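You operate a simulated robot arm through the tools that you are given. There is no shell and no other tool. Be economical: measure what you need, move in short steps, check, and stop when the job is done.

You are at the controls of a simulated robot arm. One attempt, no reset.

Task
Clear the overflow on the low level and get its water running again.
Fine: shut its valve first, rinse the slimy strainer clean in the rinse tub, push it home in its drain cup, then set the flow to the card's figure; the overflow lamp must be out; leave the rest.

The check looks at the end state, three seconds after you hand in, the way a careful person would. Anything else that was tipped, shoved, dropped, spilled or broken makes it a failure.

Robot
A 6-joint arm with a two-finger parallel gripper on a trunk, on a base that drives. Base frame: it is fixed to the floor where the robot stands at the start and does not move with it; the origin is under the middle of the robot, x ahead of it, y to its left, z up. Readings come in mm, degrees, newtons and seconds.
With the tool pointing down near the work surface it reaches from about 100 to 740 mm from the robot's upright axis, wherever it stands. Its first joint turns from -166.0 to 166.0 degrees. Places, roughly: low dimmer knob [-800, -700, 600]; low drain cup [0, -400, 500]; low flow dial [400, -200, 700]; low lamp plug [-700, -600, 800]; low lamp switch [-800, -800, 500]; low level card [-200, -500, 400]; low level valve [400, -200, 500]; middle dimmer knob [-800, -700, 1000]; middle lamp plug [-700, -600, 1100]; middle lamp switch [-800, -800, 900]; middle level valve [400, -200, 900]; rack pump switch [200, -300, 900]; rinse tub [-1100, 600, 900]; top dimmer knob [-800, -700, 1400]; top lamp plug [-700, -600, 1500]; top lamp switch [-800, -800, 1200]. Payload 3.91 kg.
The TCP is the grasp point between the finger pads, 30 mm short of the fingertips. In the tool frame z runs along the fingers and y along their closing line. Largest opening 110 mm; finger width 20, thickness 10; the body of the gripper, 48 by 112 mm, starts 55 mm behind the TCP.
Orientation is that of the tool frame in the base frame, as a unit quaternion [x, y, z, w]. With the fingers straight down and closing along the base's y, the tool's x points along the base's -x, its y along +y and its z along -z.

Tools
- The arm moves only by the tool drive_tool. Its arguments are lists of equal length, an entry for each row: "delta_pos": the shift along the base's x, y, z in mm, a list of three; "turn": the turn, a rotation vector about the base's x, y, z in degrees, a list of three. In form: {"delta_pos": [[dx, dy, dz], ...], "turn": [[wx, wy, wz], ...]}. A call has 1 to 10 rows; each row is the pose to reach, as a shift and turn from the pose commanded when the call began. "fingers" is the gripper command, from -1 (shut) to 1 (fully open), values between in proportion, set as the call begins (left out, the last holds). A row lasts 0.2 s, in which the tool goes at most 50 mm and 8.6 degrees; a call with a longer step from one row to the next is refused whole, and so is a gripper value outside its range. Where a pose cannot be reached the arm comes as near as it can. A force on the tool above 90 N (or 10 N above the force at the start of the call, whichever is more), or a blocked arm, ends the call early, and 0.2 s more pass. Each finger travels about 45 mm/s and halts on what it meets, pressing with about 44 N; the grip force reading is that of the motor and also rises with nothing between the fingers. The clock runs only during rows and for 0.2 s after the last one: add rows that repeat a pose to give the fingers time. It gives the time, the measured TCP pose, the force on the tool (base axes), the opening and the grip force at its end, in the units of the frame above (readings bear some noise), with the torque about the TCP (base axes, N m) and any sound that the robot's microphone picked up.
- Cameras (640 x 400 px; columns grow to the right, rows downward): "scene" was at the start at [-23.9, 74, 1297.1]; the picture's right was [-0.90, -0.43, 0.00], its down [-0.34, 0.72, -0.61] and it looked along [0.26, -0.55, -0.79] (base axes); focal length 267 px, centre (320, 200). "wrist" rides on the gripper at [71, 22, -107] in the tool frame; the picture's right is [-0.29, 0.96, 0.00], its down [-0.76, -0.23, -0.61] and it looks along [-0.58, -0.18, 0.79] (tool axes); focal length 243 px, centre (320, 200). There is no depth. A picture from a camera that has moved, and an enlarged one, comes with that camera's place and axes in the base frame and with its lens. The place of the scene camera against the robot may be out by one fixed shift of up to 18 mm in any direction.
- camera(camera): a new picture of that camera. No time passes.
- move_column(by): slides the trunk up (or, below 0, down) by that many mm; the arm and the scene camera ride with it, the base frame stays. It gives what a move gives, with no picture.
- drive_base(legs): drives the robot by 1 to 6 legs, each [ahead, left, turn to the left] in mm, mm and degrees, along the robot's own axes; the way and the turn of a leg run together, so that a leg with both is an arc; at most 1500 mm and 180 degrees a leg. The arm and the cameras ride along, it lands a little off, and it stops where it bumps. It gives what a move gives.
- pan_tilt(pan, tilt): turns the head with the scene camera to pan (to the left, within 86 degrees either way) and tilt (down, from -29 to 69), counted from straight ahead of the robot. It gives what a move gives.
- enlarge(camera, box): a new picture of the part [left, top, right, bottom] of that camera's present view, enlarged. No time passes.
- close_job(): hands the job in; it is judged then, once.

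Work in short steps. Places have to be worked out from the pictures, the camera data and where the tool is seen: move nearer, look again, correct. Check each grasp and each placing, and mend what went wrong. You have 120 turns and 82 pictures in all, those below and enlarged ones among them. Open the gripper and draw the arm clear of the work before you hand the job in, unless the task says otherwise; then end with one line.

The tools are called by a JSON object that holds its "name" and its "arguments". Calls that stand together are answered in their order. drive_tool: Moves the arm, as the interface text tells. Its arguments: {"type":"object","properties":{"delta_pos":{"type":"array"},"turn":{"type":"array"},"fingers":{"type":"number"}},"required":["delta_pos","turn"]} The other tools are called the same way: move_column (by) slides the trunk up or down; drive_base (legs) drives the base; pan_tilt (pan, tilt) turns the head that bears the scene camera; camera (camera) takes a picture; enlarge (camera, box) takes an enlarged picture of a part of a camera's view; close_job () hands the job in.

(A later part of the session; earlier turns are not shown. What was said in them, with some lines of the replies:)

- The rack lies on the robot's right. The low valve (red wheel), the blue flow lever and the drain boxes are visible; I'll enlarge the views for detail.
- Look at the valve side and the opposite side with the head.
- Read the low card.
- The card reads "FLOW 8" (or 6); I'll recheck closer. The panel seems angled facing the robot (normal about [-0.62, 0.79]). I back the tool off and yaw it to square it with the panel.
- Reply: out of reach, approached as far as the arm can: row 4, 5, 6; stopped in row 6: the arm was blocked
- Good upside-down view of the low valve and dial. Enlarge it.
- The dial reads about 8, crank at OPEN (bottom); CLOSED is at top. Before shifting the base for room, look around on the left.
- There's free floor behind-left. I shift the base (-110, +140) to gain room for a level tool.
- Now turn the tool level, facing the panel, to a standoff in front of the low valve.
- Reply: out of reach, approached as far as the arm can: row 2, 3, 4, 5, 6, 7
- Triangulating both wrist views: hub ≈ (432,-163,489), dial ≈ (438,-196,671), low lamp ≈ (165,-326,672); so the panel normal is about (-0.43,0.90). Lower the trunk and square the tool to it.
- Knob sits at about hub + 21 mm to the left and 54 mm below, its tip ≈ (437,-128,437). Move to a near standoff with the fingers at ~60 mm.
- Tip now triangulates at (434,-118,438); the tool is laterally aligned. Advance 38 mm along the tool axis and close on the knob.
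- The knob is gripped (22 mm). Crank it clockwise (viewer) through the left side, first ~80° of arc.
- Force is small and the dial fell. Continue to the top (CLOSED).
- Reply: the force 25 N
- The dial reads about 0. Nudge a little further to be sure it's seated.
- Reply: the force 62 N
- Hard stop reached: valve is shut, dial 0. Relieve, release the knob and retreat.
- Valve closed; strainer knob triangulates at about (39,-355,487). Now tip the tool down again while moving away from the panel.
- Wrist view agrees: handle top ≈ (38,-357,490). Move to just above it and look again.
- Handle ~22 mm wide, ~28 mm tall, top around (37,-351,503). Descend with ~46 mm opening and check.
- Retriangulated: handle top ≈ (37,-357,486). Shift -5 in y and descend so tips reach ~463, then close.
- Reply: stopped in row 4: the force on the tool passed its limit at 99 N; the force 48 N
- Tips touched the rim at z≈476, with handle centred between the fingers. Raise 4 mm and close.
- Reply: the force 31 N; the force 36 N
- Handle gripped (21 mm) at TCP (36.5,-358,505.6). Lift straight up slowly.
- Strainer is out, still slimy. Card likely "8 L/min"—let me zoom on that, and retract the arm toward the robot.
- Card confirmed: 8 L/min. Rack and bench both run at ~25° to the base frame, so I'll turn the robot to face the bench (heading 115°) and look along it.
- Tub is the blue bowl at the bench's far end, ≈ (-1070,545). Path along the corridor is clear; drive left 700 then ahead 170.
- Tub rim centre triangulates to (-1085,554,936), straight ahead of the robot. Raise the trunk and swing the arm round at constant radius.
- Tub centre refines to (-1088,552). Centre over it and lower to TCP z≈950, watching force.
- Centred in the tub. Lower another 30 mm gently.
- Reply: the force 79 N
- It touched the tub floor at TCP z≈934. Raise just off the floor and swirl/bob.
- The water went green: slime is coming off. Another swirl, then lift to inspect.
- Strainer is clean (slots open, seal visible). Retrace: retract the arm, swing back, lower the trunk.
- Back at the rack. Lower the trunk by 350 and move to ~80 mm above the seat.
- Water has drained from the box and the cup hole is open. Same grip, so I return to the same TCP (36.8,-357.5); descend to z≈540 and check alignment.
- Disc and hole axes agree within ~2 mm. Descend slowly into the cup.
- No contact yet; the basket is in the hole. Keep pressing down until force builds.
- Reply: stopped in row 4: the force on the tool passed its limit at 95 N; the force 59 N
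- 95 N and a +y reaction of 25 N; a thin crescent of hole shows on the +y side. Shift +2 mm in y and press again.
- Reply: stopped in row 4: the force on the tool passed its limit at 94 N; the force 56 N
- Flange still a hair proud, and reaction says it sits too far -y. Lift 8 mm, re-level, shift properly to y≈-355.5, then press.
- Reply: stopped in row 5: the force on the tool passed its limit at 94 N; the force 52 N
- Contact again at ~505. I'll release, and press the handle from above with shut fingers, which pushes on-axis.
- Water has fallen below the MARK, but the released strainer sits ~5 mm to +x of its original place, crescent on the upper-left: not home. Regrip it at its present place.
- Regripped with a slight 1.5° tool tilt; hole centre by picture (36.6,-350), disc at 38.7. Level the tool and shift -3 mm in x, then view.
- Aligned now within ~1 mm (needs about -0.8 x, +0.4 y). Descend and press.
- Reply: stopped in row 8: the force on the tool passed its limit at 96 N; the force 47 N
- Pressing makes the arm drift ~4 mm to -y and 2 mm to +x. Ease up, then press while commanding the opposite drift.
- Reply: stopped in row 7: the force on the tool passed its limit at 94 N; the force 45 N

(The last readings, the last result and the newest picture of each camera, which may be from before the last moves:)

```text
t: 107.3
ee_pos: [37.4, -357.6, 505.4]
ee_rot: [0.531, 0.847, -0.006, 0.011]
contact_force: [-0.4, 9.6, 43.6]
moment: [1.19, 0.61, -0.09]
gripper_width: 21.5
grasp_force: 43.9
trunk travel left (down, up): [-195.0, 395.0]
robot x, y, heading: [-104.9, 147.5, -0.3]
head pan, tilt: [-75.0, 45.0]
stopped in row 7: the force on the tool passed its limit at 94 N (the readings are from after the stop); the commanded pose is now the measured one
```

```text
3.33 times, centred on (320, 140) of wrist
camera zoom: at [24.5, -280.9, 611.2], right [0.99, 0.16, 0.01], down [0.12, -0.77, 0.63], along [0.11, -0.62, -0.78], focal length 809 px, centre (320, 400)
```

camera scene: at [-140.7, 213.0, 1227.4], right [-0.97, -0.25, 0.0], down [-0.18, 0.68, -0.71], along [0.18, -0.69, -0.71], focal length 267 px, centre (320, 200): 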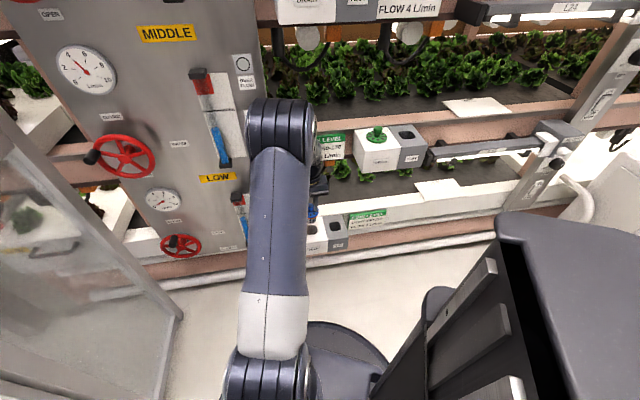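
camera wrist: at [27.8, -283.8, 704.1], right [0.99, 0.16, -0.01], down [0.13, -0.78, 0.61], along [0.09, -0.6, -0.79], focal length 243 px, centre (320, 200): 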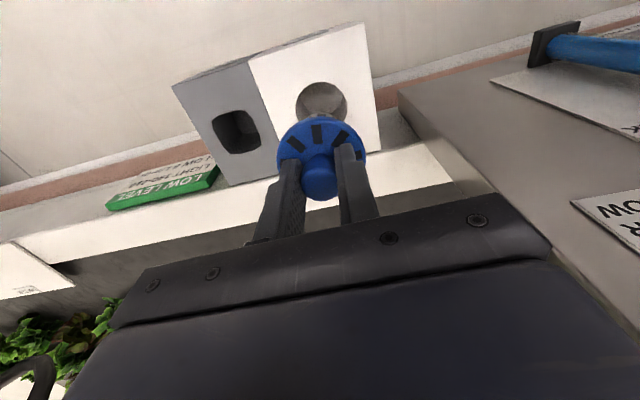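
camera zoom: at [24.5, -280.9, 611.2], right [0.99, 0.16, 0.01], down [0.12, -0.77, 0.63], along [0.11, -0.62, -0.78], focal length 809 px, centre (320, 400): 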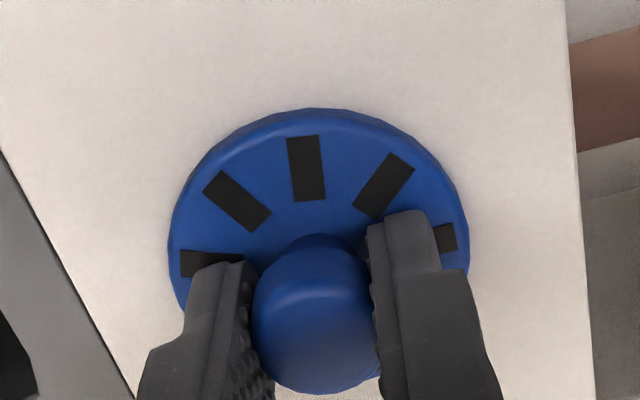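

Crescent gone: it is centred. Release and check how it sits.

{"name": "drive_tool", "arguments": {"delta_pos": [[0, 0, 1], [0, 0, 1], [0, 0, 1], [0, 0, 30], [0, 0, 52]], "turn": [[0, 0, 0], [0, 0, 0], [0, 0, 0], [-0.6, 1, 0], [-0.6, 1, 0]], "fingers": -0.15}}

{"name": "enlarge", "arguments": {"camera": "wrist", "box": [220, 20, 420, 220]}}

```text
t: 108.5
ee_pos: [36.7, -356.5, 552.4]
ee_rot: [0.531, 0.847, -0.011, 0.004]
contact_force: [0.4, -1.3, -0.6]
moment: [0.03, -0.01, 0.0]
gripper_width: 46.8
grasp_force: 0.0
trunk travel left (down, up): [-195.0, 395.0]
robot x, y, heading: [-108.3, 154.0, -0.5]
head pan, tilt: [-75.0, 45.0]
```

```text
2.00 times, centred on (320, 120) of wrist
camera zoom: at [26.5, -280.1, 658.6], right [0.99, 0.16, -0.01], down [0.13, -0.77, 0.63], along [0.09, -0.62, -0.78], focal length 485 px, centre (320, 360)
```

zoom: 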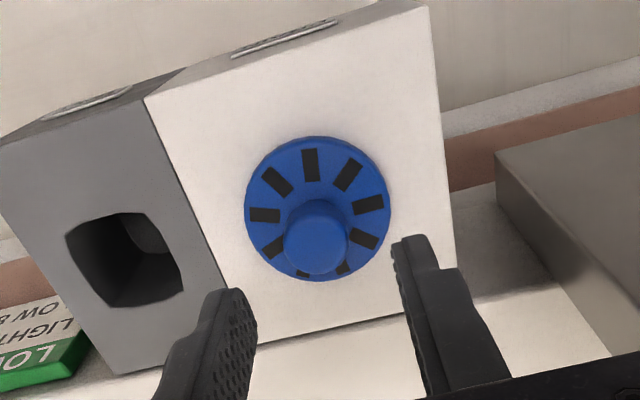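

It now sits centred at the original height. For certainty, press the handle from above with shut fingers.

{"name": "drive_tool", "arguments": {"delta_pos": [[0, 1.5, 6], [0, 1.5, 6], [0, 1.5, 6], [0, 1.5, 6]], "turn": [[1.3, -0.3, 0], [1.3, -0.3, 0], [1.3, -0.3, 0], [1.3, -0.3, 0]], "fingers": -1}}

{"name": "drive_tool", "arguments": {"delta_pos": [[0, 0, -8], [0, 0, -16], [0, 0, -22], [0, 0.5, -27], [-0.5, 1, -31], [-1, 2, -35], [-1.5, 3, -39], [-2, 4, -43], [-2, 4, -47]], "turn": [[0, 0, 0], [0, 0, 0], [0, 0, 0], [0, 0, 0], [0, 0, 0], [0, 0, 0], [0, 0, 0], [0, 0, 0], [0, 0, 0]]}}

{"name": "enlarge", "arguments": {"camera": "wrist", "box": [220, 40, 420, 240]}}

```text
t: 109.5
ee_pos: [37.4, -356.6, 559.4]
ee_rot: [0.531, 0.847, -0.002, 0.0]
contact_force: [-0.1, -0.7, -0.1]
moment: [-0.01, 0.0, 0.02]
gripper_width: 0.0
grasp_force: 37.8
trunk travel left (down, up): [-195.0, 395.0]
robot x, y, heading: [-109.6, 148.0, -0.7]
head pan, tilt: [-75.0, 45.0]
```

```text
t: 111.2
ee_pos: [35.5, -355.9, 531.1]
ee_rot: [0.53, 0.848, -0.01, 0.009]
contact_force: [-1.4, 7.9, 44.3]
moment: [0.54, 0.15, -0.01]
gripper_width: 0.1
grasp_force: 37.7
trunk travel left (down, up): [-195.0, 395.0]
robot x, y, heading: [-102.2, 152.9, -0.3]
head pan, tilt: [-75.0, 45.0]
stopped in row 8: the force on the tool passed its limit at 95 N (the readings are from after the stop); the commanded pose is now the measured one
```

```text
2.00 times, centred on (320, 140) of wrist
camera zoom: at [25.4, -279.8, 636.0], right [0.99, 0.16, 0.0], down [0.12, -0.77, 0.63], along [0.1, -0.62, -0.78], focal length 485 px, centre (320, 320)
```

zoom: 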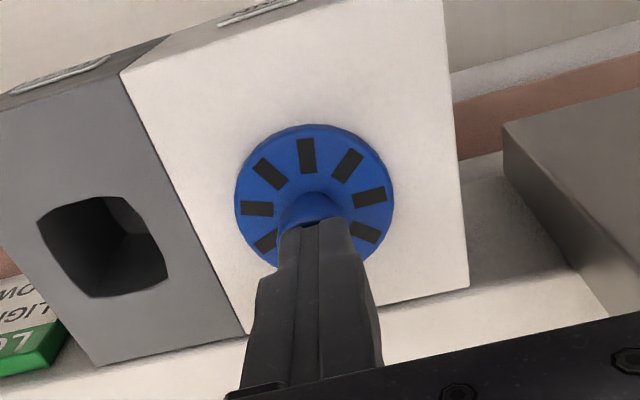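

Firm stop at 95 N on the handle; strainer is home. Back off and check strainer and lamp.

{"name": "drive_tool", "arguments": {"delta_pos": [[0, 0, 15], [0, 0, 40], [0, 10, 70], [0, 40, 100], [5, 80, 125], [10, 120, 145], [15, 160, 165], [20, 200, 185], [25, 230, 195]], "turn": [[0.6, 0, 0], [0.6, 0, 0], [0.6, 0, 0], [0.6, 0, 0], [0.6, 0, 0], [0.6, 0, 0], [0.6, 0, 0], [0.6, 0, 0], [0.6, 0, 0]], "fingers": 0.05}}

{"name": "camera", "arguments": {"camera": "wrist"}}

{"name": "pan_tilt", "arguments": {"pan": -50, "tilt": 48}}

{"name": "camera", "arguments": {"camera": "scene"}}

```text
t: 113.2
ee_pos: [61.3, -125.3, 721.2]
ee_rot: [0.53, 0.848, -0.002, 0.003]
contact_force: [-0.3, -0.1, -0.1]
moment: [0.03, 0.01, 0.01]
gripper_width: 58.2
grasp_force: 0.1
trunk travel left (down, up): [-195.0, 395.0]
robot x, y, heading: [-104.8, 151.0, -0.5]
head pan, tilt: [-75.0, 45.0]
```

```text
16 pictures are left
camera wrist: at [50.7, -50.9, 828.7], right [0.99, 0.16, 0.0], down [0.12, -0.78, 0.61], along [0.1, -0.61, -0.79], focal length 243 px, centre (320, 200)
```

wrist: 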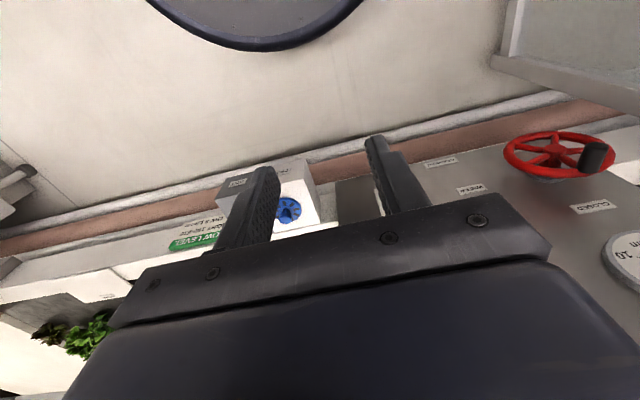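

```text
t: 114.1
ee_pos: [63.1, -125.7, 721.0]
ee_rot: [0.531, 0.847, -0.002, 0.003]
contact_force: [0.6, -0.7, 0.2]
moment: [0.02, -0.01, 0.0]
gripper_width: 57.6
grasp_force: 0.0
trunk travel left (down, up): [-195.0, 395.0]
robot x, y, heading: [-106.0, 152.6, -0.4]
head pan, tilt: [-50.0, 48.0]
```

```text
15 pictures are left
camera scene: at [-111.1, 232.0, 1223.2], right [-0.77, -0.63, 0.0], down [-0.47, 0.57, -0.67], along [0.42, -0.52, -0.74], focal length 267 px, centre (320, 200)
```

scene: 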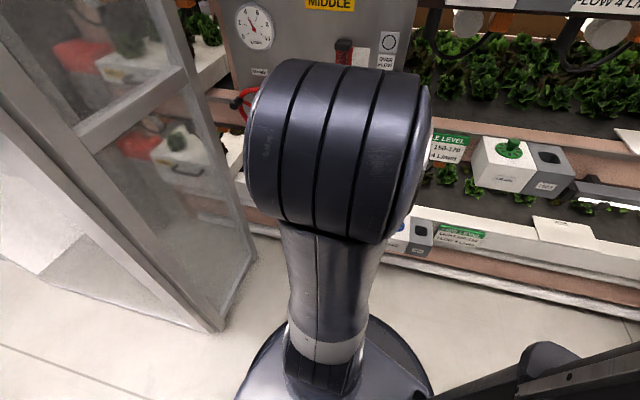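

Strainer sits flush. Now go back for the valve: reverse the earlier path to the level-tool standoff.

{"name": "drive_tool", "arguments": {"delta_pos": [[38, 21, 3], [77, 42, 6], [116, 64, 9], [155, 85, 12]], "turn": [[0, 0, 0], [0, 0, 0], [0, 0, 0], [0, 0, 0]]}}

{"name": "drive_tool", "arguments": {"delta_pos": [[10, 5, 0], [22, 11, 0], [36, 17, 0], [50, 22, 0], [65, 28, 0], [80, 34, 0], [95, 40, 0], [110, 46, 0], [120, 50, -5], [130, 54, -10]], "turn": [[-7.7, -3.6, 0], [-15.4, -7.3, 0], [-23.1, -10.9, 0], [-30.8, -14.6, 0], [-38.5, -18.2, 0], [-46.2, -21.9, 0], [-53.9, -25.5, 0], [-61.6, -29.2, 0], [-69.3, -32.8, 0], [-77, -36.4, 0]]}}

{"name": "move_column", "arguments": {"by": -180}}

```text
t: 115.1
ee_pos: [218.7, -38.5, 734.1]
ee_rot: [0.531, 0.847, -0.002, 0.004]
contact_force: [-0.7, -0.2, 0.5]
moment: [0.03, -0.04, -0.03]
gripper_width: 57.9
grasp_force: 0.1
trunk travel left (down, up): [-195.0, 395.0]
robot x, y, heading: [-103.6, 147.6, -0.6]
head pan, tilt: [-50.0, 48.0]
```

```text
t: 117.3
ee_pos: [348.4, 13.4, 722.7]
ee_rot: [0.388, 0.621, -0.366, 0.574]
contact_force: [-0.5, 0.3, 0.9]
moment: [-0.01, 0.04, 0.0]
gripper_width: 58.0
grasp_force: 0.0
trunk travel left (down, up): [-195.0, 395.0]
robot x, y, heading: [-108.6, 149.8, -0.4]
head pan, tilt: [-50.0, 48.0]
```

```text
t: 119.3
ee_pos: [348.3, 13.8, 542.2]
ee_rot: [0.388, 0.622, -0.366, 0.573]
contact_force: [-0.5, -0.9, -0.2]
moment: [0.03, 0.0, 0.02]
gripper_width: 57.8
grasp_force: 0.0
trunk travel left (down, up): [-15.0, 575.0]
robot x, y, heading: [-107.8, 150.0, -0.7]
head pan, tilt: [-50.0, 48.0]
```

Finish levelling and move to 45 mm short of the knob's closed position; check by picture.

{"name": "drive_tool", "arguments": {"delta_pos": [[15, -32, 1], [29, -64, 2], [43.5, -97, 2.3]], "turn": [[-2, -0.9, 0], [-3.9, -1.85, 0], [-3.9, -1.85, 0]]}}

{"name": "camera", "arguments": {"camera": "wrist"}}

```text
t: 120.1
ee_pos: [391.5, -82.1, 544.4]
ee_rot: [0.375, 0.6, -0.382, 0.595]
contact_force: [-0.9, -0.1, 0.1]
moment: [0.0, 0.02, -0.01]
gripper_width: 58.0
grasp_force: 0.1
trunk travel left (down, up): [-15.0, 575.0]
robot x, y, heading: [-101.7, 151.9, -0.5]
head pan, tilt: [-50.0, 48.0]
```

```text
14 pictures are left
camera wrist: at [364.6, 22.9, 473.2], right [0.87, 0.41, 0.28], down [-0.46, 0.45, 0.76], along [0.19, -0.79, 0.58], focal length 243 px, centre (320, 200)
```

wrist: 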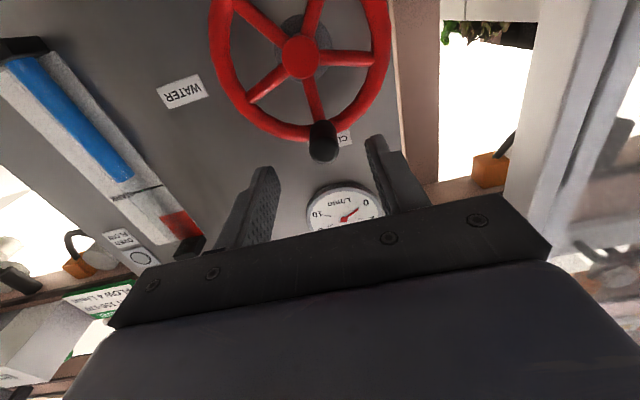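

Knob lies between the fingers, dial at 0, overflow lamp now looks out. Advance and grip.

{"name": "drive_tool", "arguments": {"delta_pos": [[8, -17, 0], [16, -34, 0], [19, -40, 0]], "turn": [[0, 0, 0], [0, 0, 0], [0, 0, 0]]}}

{"name": "drive_tool", "arguments": {"delta_pos": [[0, 0, 0], [0, 0, 0], [0, 0, 0], [0, 0, 0]], "turn": [[0, 0, 0], [0, 0, 0], [0, 0, 0], [0, 0, 0]], "fingers": -1}}

```text
t: 120.9
ee_pos: [409.4, -123.3, 546.1]
ee_rot: [0.375, 0.6, -0.381, 0.595]
contact_force: [-0.1, 0.5, 0.2]
moment: [-0.01, -0.03, 0.05]
gripper_width: 57.9
grasp_force: 0.1
trunk travel left (down, up): [-15.0, 575.0]
robot x, y, heading: [-105.2, 151.5, -0.2]
head pan, tilt: [-50.0, 48.0]
```

```text
t: 121.9
ee_pos: [411.4, -121.9, 544.7]
ee_rot: [0.375, 0.6, -0.38, 0.596]
contact_force: [14.2, 2.0, 0.6]
moment: [0.37, 0.0, -0.9]
gripper_width: 22.1
grasp_force: 45.2
trunk travel left (down, up): [-15.0, 575.0]
robot x, y, heading: [-101.3, 149.3, -0.4]
head pan, tilt: [-50.0, 48.0]
```

Gripped. Open the valve counter-clockwise through the left, first ~108°.

{"name": "drive_tool", "arguments": {"delta_pos": [[10.3, 4.9, -1.2], [20.2, 9.6, -4.8], [29.2, 13.9, -10.5], [36.9, 17.6, -18.2], [43, 20.5, -27.5], [47.2, 22.5, -38], [49.4, 23.5, -49.3], [49.4, 23.5, -60.7], [47.2, 22.5, -72]], "turn": [[0, 0, 0], [0, 0, 0], [0, 0, 0], [0, 0, 0], [0, 0, 0], [0, 0, 0], [0, 0, 0], [0, 0, 0], [0, 0, 0]]}}

{"name": "drive_tool", "arguments": {"delta_pos": [[-4, -2, -10.4], [-9.8, -4.7, -19.9], [-17.1, -8.2, -28], [-23, -11, -33]], "turn": [[0, 0, 0], [0, 0, 0], [0, 0, 0], [0, 0, 0]]}}

{"name": "enlarge", "arguments": {"camera": "scene", "box": [200, 60, 440, 260]}}

```text
t: 123.9
ee_pos: [459.8, -97.4, 469.1]
ee_rot: [0.372, 0.604, -0.378, 0.595]
contact_force: [42.8, -5.5, -4.7]
moment: [-0.15, 0.42, -0.49]
gripper_width: 21.6
grasp_force: 45.5
trunk travel left (down, up): [-15.0, 575.0]
robot x, y, heading: [-105.6, 153.6, -0.7]
head pan, tilt: [-50.0, 48.0]
```

```text
t: 124.9
ee_pos: [437.7, -105.2, 433.1]
ee_rot: [0.371, 0.614, -0.373, 0.588]
contact_force: [5.9, 1.6, -10.1]
moment: [0.0, 0.18, 0.09]
gripper_width: 0.0
grasp_force: 37.6
trunk travel left (down, up): [-15.0, 575.0]
robot x, y, heading: [-106.9, 151.1, -0.6]
head pan, tilt: [-50.0, 48.0]
stopped in row 4: the force on the tool passed its limit at 92 N (the readings are from after the stop); the commanded pose is now the measured one
```

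```text
2.00 times, centred on (320, 160) of scene
camera zoom: at [-110.4, 232.2, 1044.2], right [-0.77, -0.64, 0.0], down [-0.47, 0.57, -0.67], along [0.43, -0.52, -0.74], focal length 534 px, centre (320, 280)
```

zoom: 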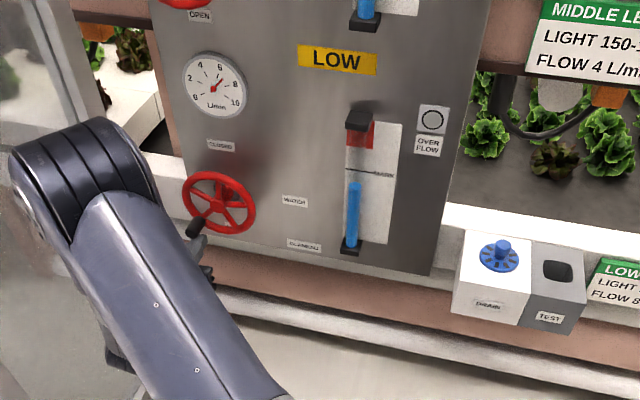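

The knob slipped out at ~6 L/min. Retreat along the panel normal, open, and look again.

{"name": "drive_tool", "arguments": {"delta_pos": [[-10, 21, 0], [-20, 42, 0]], "turn": [[0, 0, 0], [0, 0, 0]]}}

{"name": "drive_tool", "arguments": {"delta_pos": [[8, 3, 10], [16, 5, 20], [19, 6, 25], [19, 6, 25]], "turn": [[0, 0, 0.5], [0, 0, 0.5], [0, 0, 0.5], [0, 0, 0.5]], "fingers": 0.05}}

{"name": "camera", "arguments": {"camera": "wrist"}}

```text
t: 125.5
ee_pos: [416.2, -64.5, 432.1]
ee_rot: [0.372, 0.612, -0.374, 0.588]
contact_force: [-0.7, 0.1, 0.2]
moment: [0.0, 0.03, 0.01]
gripper_width: 0.0
grasp_force: 37.5
trunk travel left (down, up): [-15.0, 575.0]
robot x, y, heading: [-107.0, 148.4, -0.8]
head pan, tilt: [-50.0, 48.0]
```

```text
t: 126.5
ee_pos: [436.3, -58.4, 457.1]
ee_rot: [0.37, 0.615, -0.372, 0.589]
contact_force: [0.0, 0.5, 0.2]
moment: [-0.01, -0.01, -0.01]
gripper_width: 57.8
grasp_force: 0.1
trunk travel left (down, up): [-15.0, 575.0]
robot x, y, heading: [-106.7, 153.3, -0.8]
head pan, tilt: [-50.0, 48.0]
```

```text
12 pictures are left
camera wrist: at [405.1, 49.0, 388.0], right [0.86, 0.43, 0.27], down [-0.45, 0.43, 0.78], along [0.22, -0.8, 0.56], focal length 243 px, centre (320, 200)
```

wrist: 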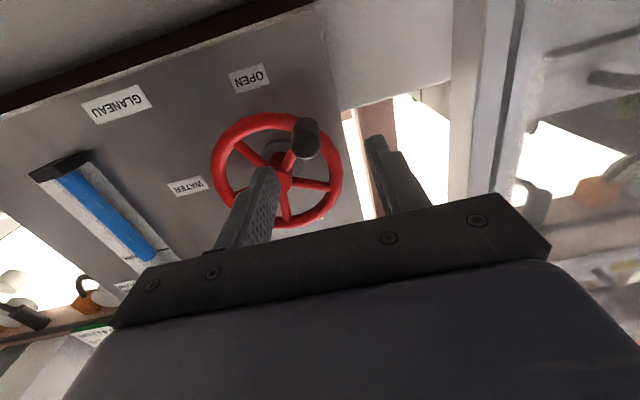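

Knob tip now at (452,-109,453), i.e. ~133° (6.6 L/min). Align, advance, and grip again.

{"name": "drive_tool", "arguments": {"delta_pos": [[-7, -3.3, -4], [2, -22, -4], [11, -41, -4], [14.8, -48.6, -4]], "turn": [[0, 0, -0.5], [0, 0, -1], [0, 0, -1], [0, 0, -1]]}}

{"name": "drive_tool", "arguments": {"delta_pos": [[0, 0, 0], [0, 0, 0], [0, 0, 0], [0, 0, 0]], "turn": [[0, 0, 0], [0, 0, 0], [0, 0, 0], [0, 0, 0]], "fingers": -1}}

```text
t: 127.5
ee_pos: [450.0, -106.6, 453.3]
ee_rot: [0.375, 0.612, -0.377, 0.585]
contact_force: [-0.5, 0.9, 0.3]
moment: [0.05, 0.02, 0.0]
gripper_width: 57.6
grasp_force: 0.1
trunk travel left (down, up): [-15.0, 575.0]
robot x, y, heading: [-107.0, 150.6, -0.4]
head pan, tilt: [-50.0, 48.0]
```

```text
t: 128.5
ee_pos: [449.5, -106.9, 452.9]
ee_rot: [0.376, 0.611, -0.377, 0.586]
contact_force: [-5.0, -0.9, 0.7]
moment: [-0.03, -0.16, -1.32]
gripper_width: 22.2
grasp_force: 45.5
trunk travel left (down, up): [-15.0, 575.0]
robot x, y, heading: [-104.9, 151.1, -0.5]
head pan, tilt: [-50.0, 48.0]
```

Gripped (22 mm). Turn on to about 155° and read the dial.

{"name": "drive_tool", "arguments": {"delta_pos": [[-2.3, -1.1, -2.5], [-4.8, -2.3, -5], [-7.6, -3.6, -7.3], [-10.5, -5, -9.5], [-13, -6.2, -11], [-15.6, -7.4, -12.5]], "turn": [[0, 0, 0], [0, 0, 0], [0, 0, 0], [0, 0, 0], [0, 0, 0], [0, 0, 0]]}}

{"name": "enlarge", "arguments": {"camera": "scene", "box": [250, 70, 310, 130]}}

```text
t: 129.9
ee_pos: [436.2, -114.3, 438.7]
ee_rot: [0.374, 0.614, -0.376, 0.586]
contact_force: [10.9, 10.3, -7.9]
moment: [-0.39, 0.28, -0.93]
gripper_width: 22.2
grasp_force: 44.7
trunk travel left (down, up): [-15.0, 575.0]
robot x, y, heading: [-104.1, 149.7, -0.3]
head pan, tilt: [-50.0, 48.0]
```

```text
6.67 times, centred on (280, 100) of scene
camera zoom: at [-110.1, 232.6, 1043.0], right [-0.77, -0.64, 0.0], down [-0.47, 0.57, -0.67], along [0.43, -0.52, -0.74], focal length 1781 px, centre (587, 867)
```

zoom: 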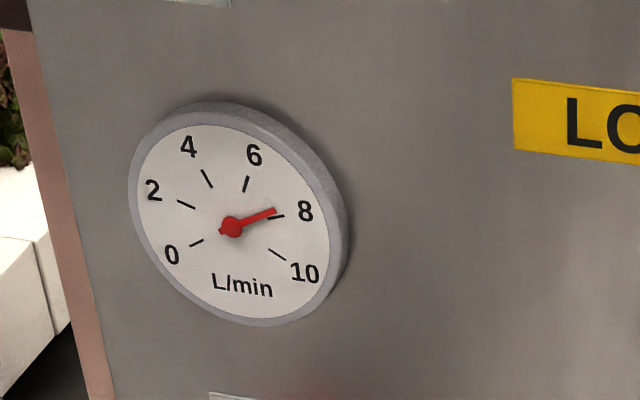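

Reads ≈7.7. Nudge ~6° more.

{"name": "drive_tool", "arguments": {"delta_pos": [[-2.4, -1.2, -1.2], [-4.7, -2.3, -2.2], [-4.7, -2.3, -2.2]], "turn": [[0, 0, 0], [0, 0, 0], [0, 0, 0]]}}

{"name": "enlarge", "arguments": {"camera": "scene", "box": [255, 75, 285, 105]}}

```text
t: 130.7
ee_pos: [429.2, -116.0, 437.1]
ee_rot: [0.375, 0.613, -0.377, 0.585]
contact_force: [0.6, 15.6, -9.7]
moment: [-0.27, 0.06, -1.03]
gripper_width: 22.2
grasp_force: 45.3
trunk travel left (down, up): [-15.0, 575.0]
robot x, y, heading: [-105.6, 149.5, -0.5]
head pan, tilt: [-50.0, 48.0]
```

```text
13.33 times, centred on (270, 90) of scene
camera zoom: at [-110.5, 232.7, 1043.1], right [-0.77, -0.64, 0.0], down [-0.47, 0.57, -0.67], along [0.43, -0.52, -0.74], focal length 3562 px, centre (987, 1667)
```

zoom: 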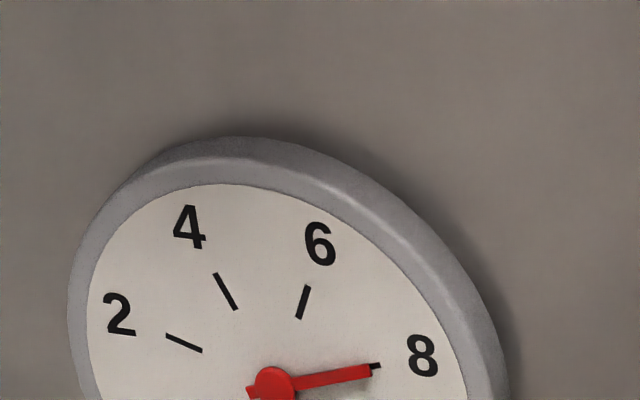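

Needle sits on the 8 mark. Release gently, retreat and recheck.

{"name": "drive_tool", "arguments": {"delta_pos": [[0, 0, 0], [0, 0, 0], [0, 0, 0], [0, 0, 0]], "turn": [[0, 0, 0], [0, 0, 0], [0, 0, 0], [0, 0, 0]], "fingers": 0.05}}

{"name": "drive_tool", "arguments": {"delta_pos": [[-15, 32, 0], [-30, 63, 0], [-50, 105, 0], [-65, 138, 0]], "turn": [[0, 0, 0], [0, 0, 0], [0, 0, 0], [0, 0, 0]]}}

{"name": "enlarge", "arguments": {"camera": "scene", "box": [240, 70, 300, 130]}}

{"name": "camera", "arguments": {"camera": "scene"}}

```text
t: 131.7
ee_pos: [430.6, -117.4, 439.1]
ee_rot: [0.376, 0.611, -0.377, 0.586]
contact_force: [-0.3, 0.3, -0.4]
moment: [-0.01, 0.03, 0.01]
gripper_width: 57.8
grasp_force: 0.1
trunk travel left (down, up): [-15.0, 575.0]
robot x, y, heading: [-107.0, 150.3, -0.7]
head pan, tilt: [-50.0, 48.0]
```

```text
t: 132.7
ee_pos: [364.0, 22.1, 437.3]
ee_rot: [0.376, 0.612, -0.377, 0.585]
contact_force: [0.1, 0.4, -0.4]
moment: [0.0, 0.01, -0.02]
gripper_width: 57.7
grasp_force: 0.1
trunk travel left (down, up): [-15.0, 575.0]
robot x, y, heading: [-103.1, 150.0, -0.1]
head pan, tilt: [-50.0, 48.0]
```

```text
6.67 times, centred on (270, 100) of scene
camera zoom: at [-110.9, 232.3, 1043.2], right [-0.77, -0.64, 0.0], down [-0.47, 0.57, -0.67], along [0.43, -0.52, -0.74], focal length 1781 px, centre (653, 867)
```

zoom: 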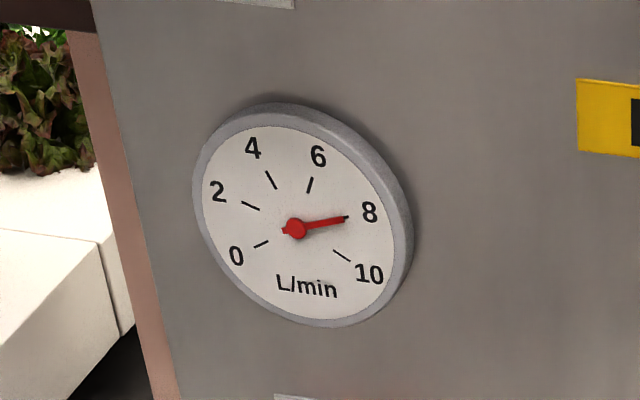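

```text
8 pictures are left
camera scene: at [-110.9, 232.3, 1043.2], right [-0.77, -0.64, 0.0], down [-0.47, 0.57, -0.67], along [0.43, -0.52, -0.74], focal length 267 px, centre (320, 200)
```

scene: 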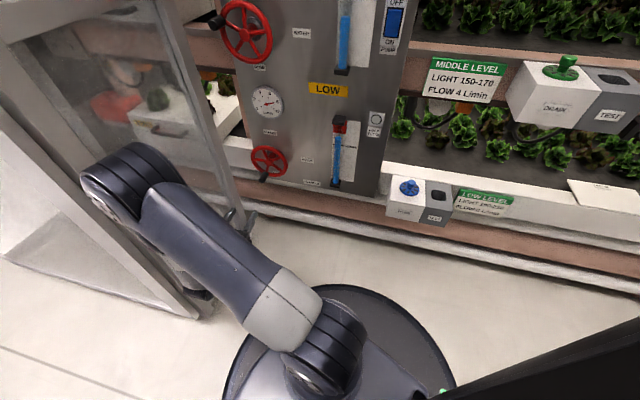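

Dial at 8, lamp out. Wait a few seconds and check that the level and lamp hold.

{"name": "drive_tool", "arguments": {"delta_pos": [[-5, 10, 0], [-10, 20, 0], [-10, 20, 0], [-10, 20, 0], [-10, 20, 0], [-10, 20, 0], [-10, 20, 0], [-10, 20, 0], [-10, 20, 0], [-10, 20, 0]], "turn": [[0, 0, 0], [0, 0, 0], [0, 0, 0], [0, 0, 0], [0, 0, 0], [0, 0, 0], [0, 0, 0], [0, 0, 0], [0, 0, 0], [0, 0, 0]]}}

{"name": "enlarge", "arguments": {"camera": "scene", "box": [300, 90, 460, 230]}}

```text
t: 134.9
ee_pos: [353.4, 42.1, 438.1]
ee_rot: [0.375, 0.612, -0.377, 0.586]
contact_force: [-0.6, -0.1, 0.2]
moment: [0.01, 0.0, 0.01]
gripper_width: 58.0
grasp_force: 0.1
trunk travel left (down, up): [-15.0, 575.0]
robot x, y, heading: [-104.4, 151.8, -0.8]
head pan, tilt: [-50.0, 48.0]
```

```text
2.86 times, centred on (380, 160) of scene
camera zoom: at [-111.0, 232.4, 1043.2], right [-0.77, -0.64, 0.0], down [-0.47, 0.57, -0.67], along [0.43, -0.52, -0.74], focal length 763 px, centre (149, 314)
```

zoom: 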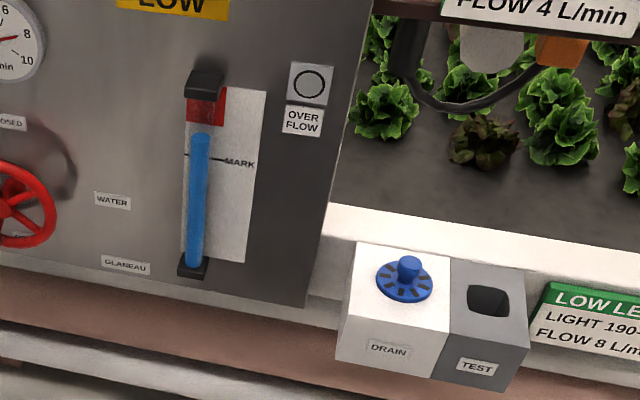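

The level is a bit above MARK; check whether it's still rising.

{"name": "drive_tool", "arguments": {"delta_pos": [[0, 0, 0], [0, 0, 0], [0, 0, 0], [0, 0, 0], [0, 0, 0], [0, 0, 0], [0, 0, 0], [0, 0, 0], [0, 0, 0], [0, 0, 0]], "turn": [[0, 0, 0], [0, 0, 0], [0, 0, 0], [0, 0, 0], [0, 0, 0], [0, 0, 0], [0, 0, 0], [0, 0, 0], [0, 0, 0], [0, 0, 0]]}}

{"name": "drive_tool", "arguments": {"delta_pos": [[0, 0, 0], [0, 0, 0], [0, 0, 0], [0, 0, 0], [0, 0, 0], [0, 0, 0], [0, 0, 0], [0, 0, 0], [0, 0, 0], [0, 0, 0]], "turn": [[0, 0, 0], [0, 0, 0], [0, 0, 0], [0, 0, 0], [0, 0, 0], [0, 0, 0], [0, 0, 0], [0, 0, 0], [0, 0, 0], [0, 0, 0]]}}

{"name": "enlarge", "arguments": {"camera": "scene", "box": [300, 0, 460, 230]}}

```text
t: 137.1
ee_pos: [354.3, 40.8, 436.7]
ee_rot: [0.375, 0.612, -0.377, 0.585]
contact_force: [-0.6, 0.0, 0.0]
moment: [0.01, -0.01, -0.01]
gripper_width: 57.8
grasp_force: 0.0
trunk travel left (down, up): [-15.0, 575.0]
robot x, y, heading: [-107.6, 153.5, -0.8]
head pan, tilt: [-50.0, 48.0]
```

```text
t: 139.3
ee_pos: [354.7, 42.3, 436.8]
ee_rot: [0.375, 0.612, -0.377, 0.586]
contact_force: [0.6, -0.3, 0.6]
moment: [0.0, 0.01, -0.02]
gripper_width: 57.9
grasp_force: 0.2
trunk travel left (down, up): [-15.0, 575.0]
robot x, y, heading: [-110.0, 155.6, -0.7]
head pan, tilt: [-50.0, 48.0]
```

```text
1.74 times, centred on (380, 115) of scene
camera zoom: at [-111.0, 232.4, 1043.2], right [-0.77, -0.64, 0.0], down [-0.47, 0.57, -0.67], along [0.43, -0.52, -0.74], focal length 465 px, centre (216, 348)
```

zoom: 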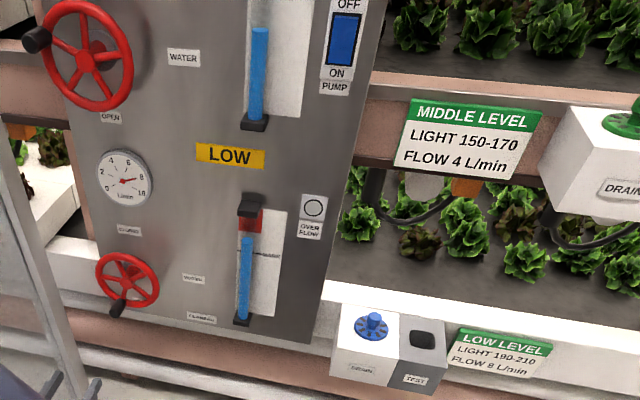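

{"name": "drive_tool", "arguments": {"delta_pos": [[0, 0, 0], [0, 0, 0], [0, 0, 0], [0, 0, 0], [0, 0, 0], [0, 0, 0], [0, 0, 0], [0, 0, 0], [0, 0, 0], [0, 0, 0]], "turn": [[0, 0, 0], [0, 0, 0], [0, 0, 0], [0, 0, 0], [0, 0, 0], [0, 0, 0], [0, 0, 0], [0, 0, 0], [0, 0, 0], [0, 0, 0]]}}

{"name": "drive_tool", "arguments": {"delta_pos": [[0, 0, 0], [0, 0, 0], [0, 0, 0], [0, 0, 0], [0, 0, 0], [0, 0, 0], [0, 0, 0], [0, 0, 0], [0, 0, 0], [0, 0, 0]], "turn": [[0, 0, 0], [0, 0, 0], [0, 0, 0], [0, 0, 0], [0, 0, 0], [0, 0, 0], [0, 0, 0], [0, 0, 0], [0, 0, 0], [0, 0, 0]]}}

{"name": "drive_tool", "arguments": {"delta_pos": [[0, 0, 0], [0, 0, 0], [0, 0, 0], [0, 0, 0], [0, 0, 0], [0, 0, 0], [0, 0, 0], [0, 0, 0], [0, 0, 0], [0, 0, 0]], "turn": [[0, 0, 0], [0, 0, 0], [0, 0, 0], [0, 0, 0], [0, 0, 0], [0, 0, 0], [0, 0, 0], [0, 0, 0], [0, 0, 0], [0, 0, 0]]}}

{"name": "enlarge", "arguments": {"camera": "scene", "box": [300, 90, 460, 230]}}

```text
t: 141.5
ee_pos: [353.6, 41.7, 438.0]
ee_rot: [0.375, 0.612, -0.377, 0.586]
contact_force: [-0.5, -0.1, -0.4]
moment: [0.0, -0.02, 0.02]
gripper_width: 57.5
grasp_force: 0.0
trunk travel left (down, up): [-15.0, 575.0]
robot x, y, heading: [-105.4, 151.2, -0.5]
head pan, tilt: [-50.0, 48.0]
```

```text
t: 143.7
ee_pos: [354.2, 41.8, 438.0]
ee_rot: [0.375, 0.611, -0.377, 0.587]
contact_force: [-0.1, -1.0, -0.5]
moment: [0.04, -0.01, -0.02]
gripper_width: 57.7
grasp_force: 0.0
trunk travel left (down, up): [-15.0, 575.0]
robot x, y, heading: [-107.9, 151.0, -0.4]
head pan, tilt: [-50.0, 48.0]
```

```text
t: 145.9
ee_pos: [355.1, 41.7, 438.2]
ee_rot: [0.375, 0.612, -0.377, 0.585]
contact_force: [-0.1, -0.2, 0.3]
moment: [0.01, -0.02, 0.03]
gripper_width: 57.7
grasp_force: 0.1
trunk travel left (down, up): [-15.0, 575.0]
robot x, y, heading: [-105.6, 150.7, -0.4]
head pan, tilt: [-50.0, 48.0]
```

```text
2.86 times, centred on (380, 160) of scene
camera zoom: at [-111.0, 232.4, 1043.2], right [-0.77, -0.64, 0.0], down [-0.47, 0.57, -0.67], along [0.43, -0.52, -0.74], focal length 763 px, centre (149, 314)
```

zoom: 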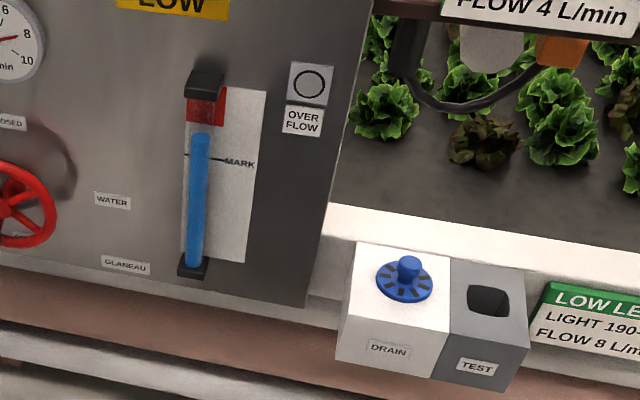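

Level is identical 11 s later: steady below the red zone, lamp out, dial on 8, strainer flush. Open the gripper fully and hand in.

{"name": "drive_tool", "arguments": {"delta_pos": [[-5, 10, 0], [-10, 20, 0], [-10, 20, 0], [-10, 20, 0]], "turn": [[0, 0, 0], [0, 0, 0], [0, 0, 0], [0, 0, 0]], "fingers": 0.6}}

{"name": "close_job", "arguments": {}}

```text
t: 146.9
ee_pos: [345.4, 62.6, 438.3]
ee_rot: [0.374, 0.612, -0.376, 0.587]
contact_force: [-0.2, -0.4, 0.6]
moment: [0.0, 0.0, -0.01]
gripper_width: 88.0
grasp_force: 0.1
trunk travel left (down, up): [-15.0, 575.0]
robot x, y, heading: [-108.5, 150.6, -0.8]
head pan, tilt: [-50.0, 48.0]
```

```text
The job is handed in.
```

The low level is running again: I shut its valve, rinsed the strainer clean, pushed it home in its drain cup and set the flow to the card's 8 L/min. The overflow lamp is out; the water level sits above the MARK but below the red zone, and held steady over the last 11 s I watched it.
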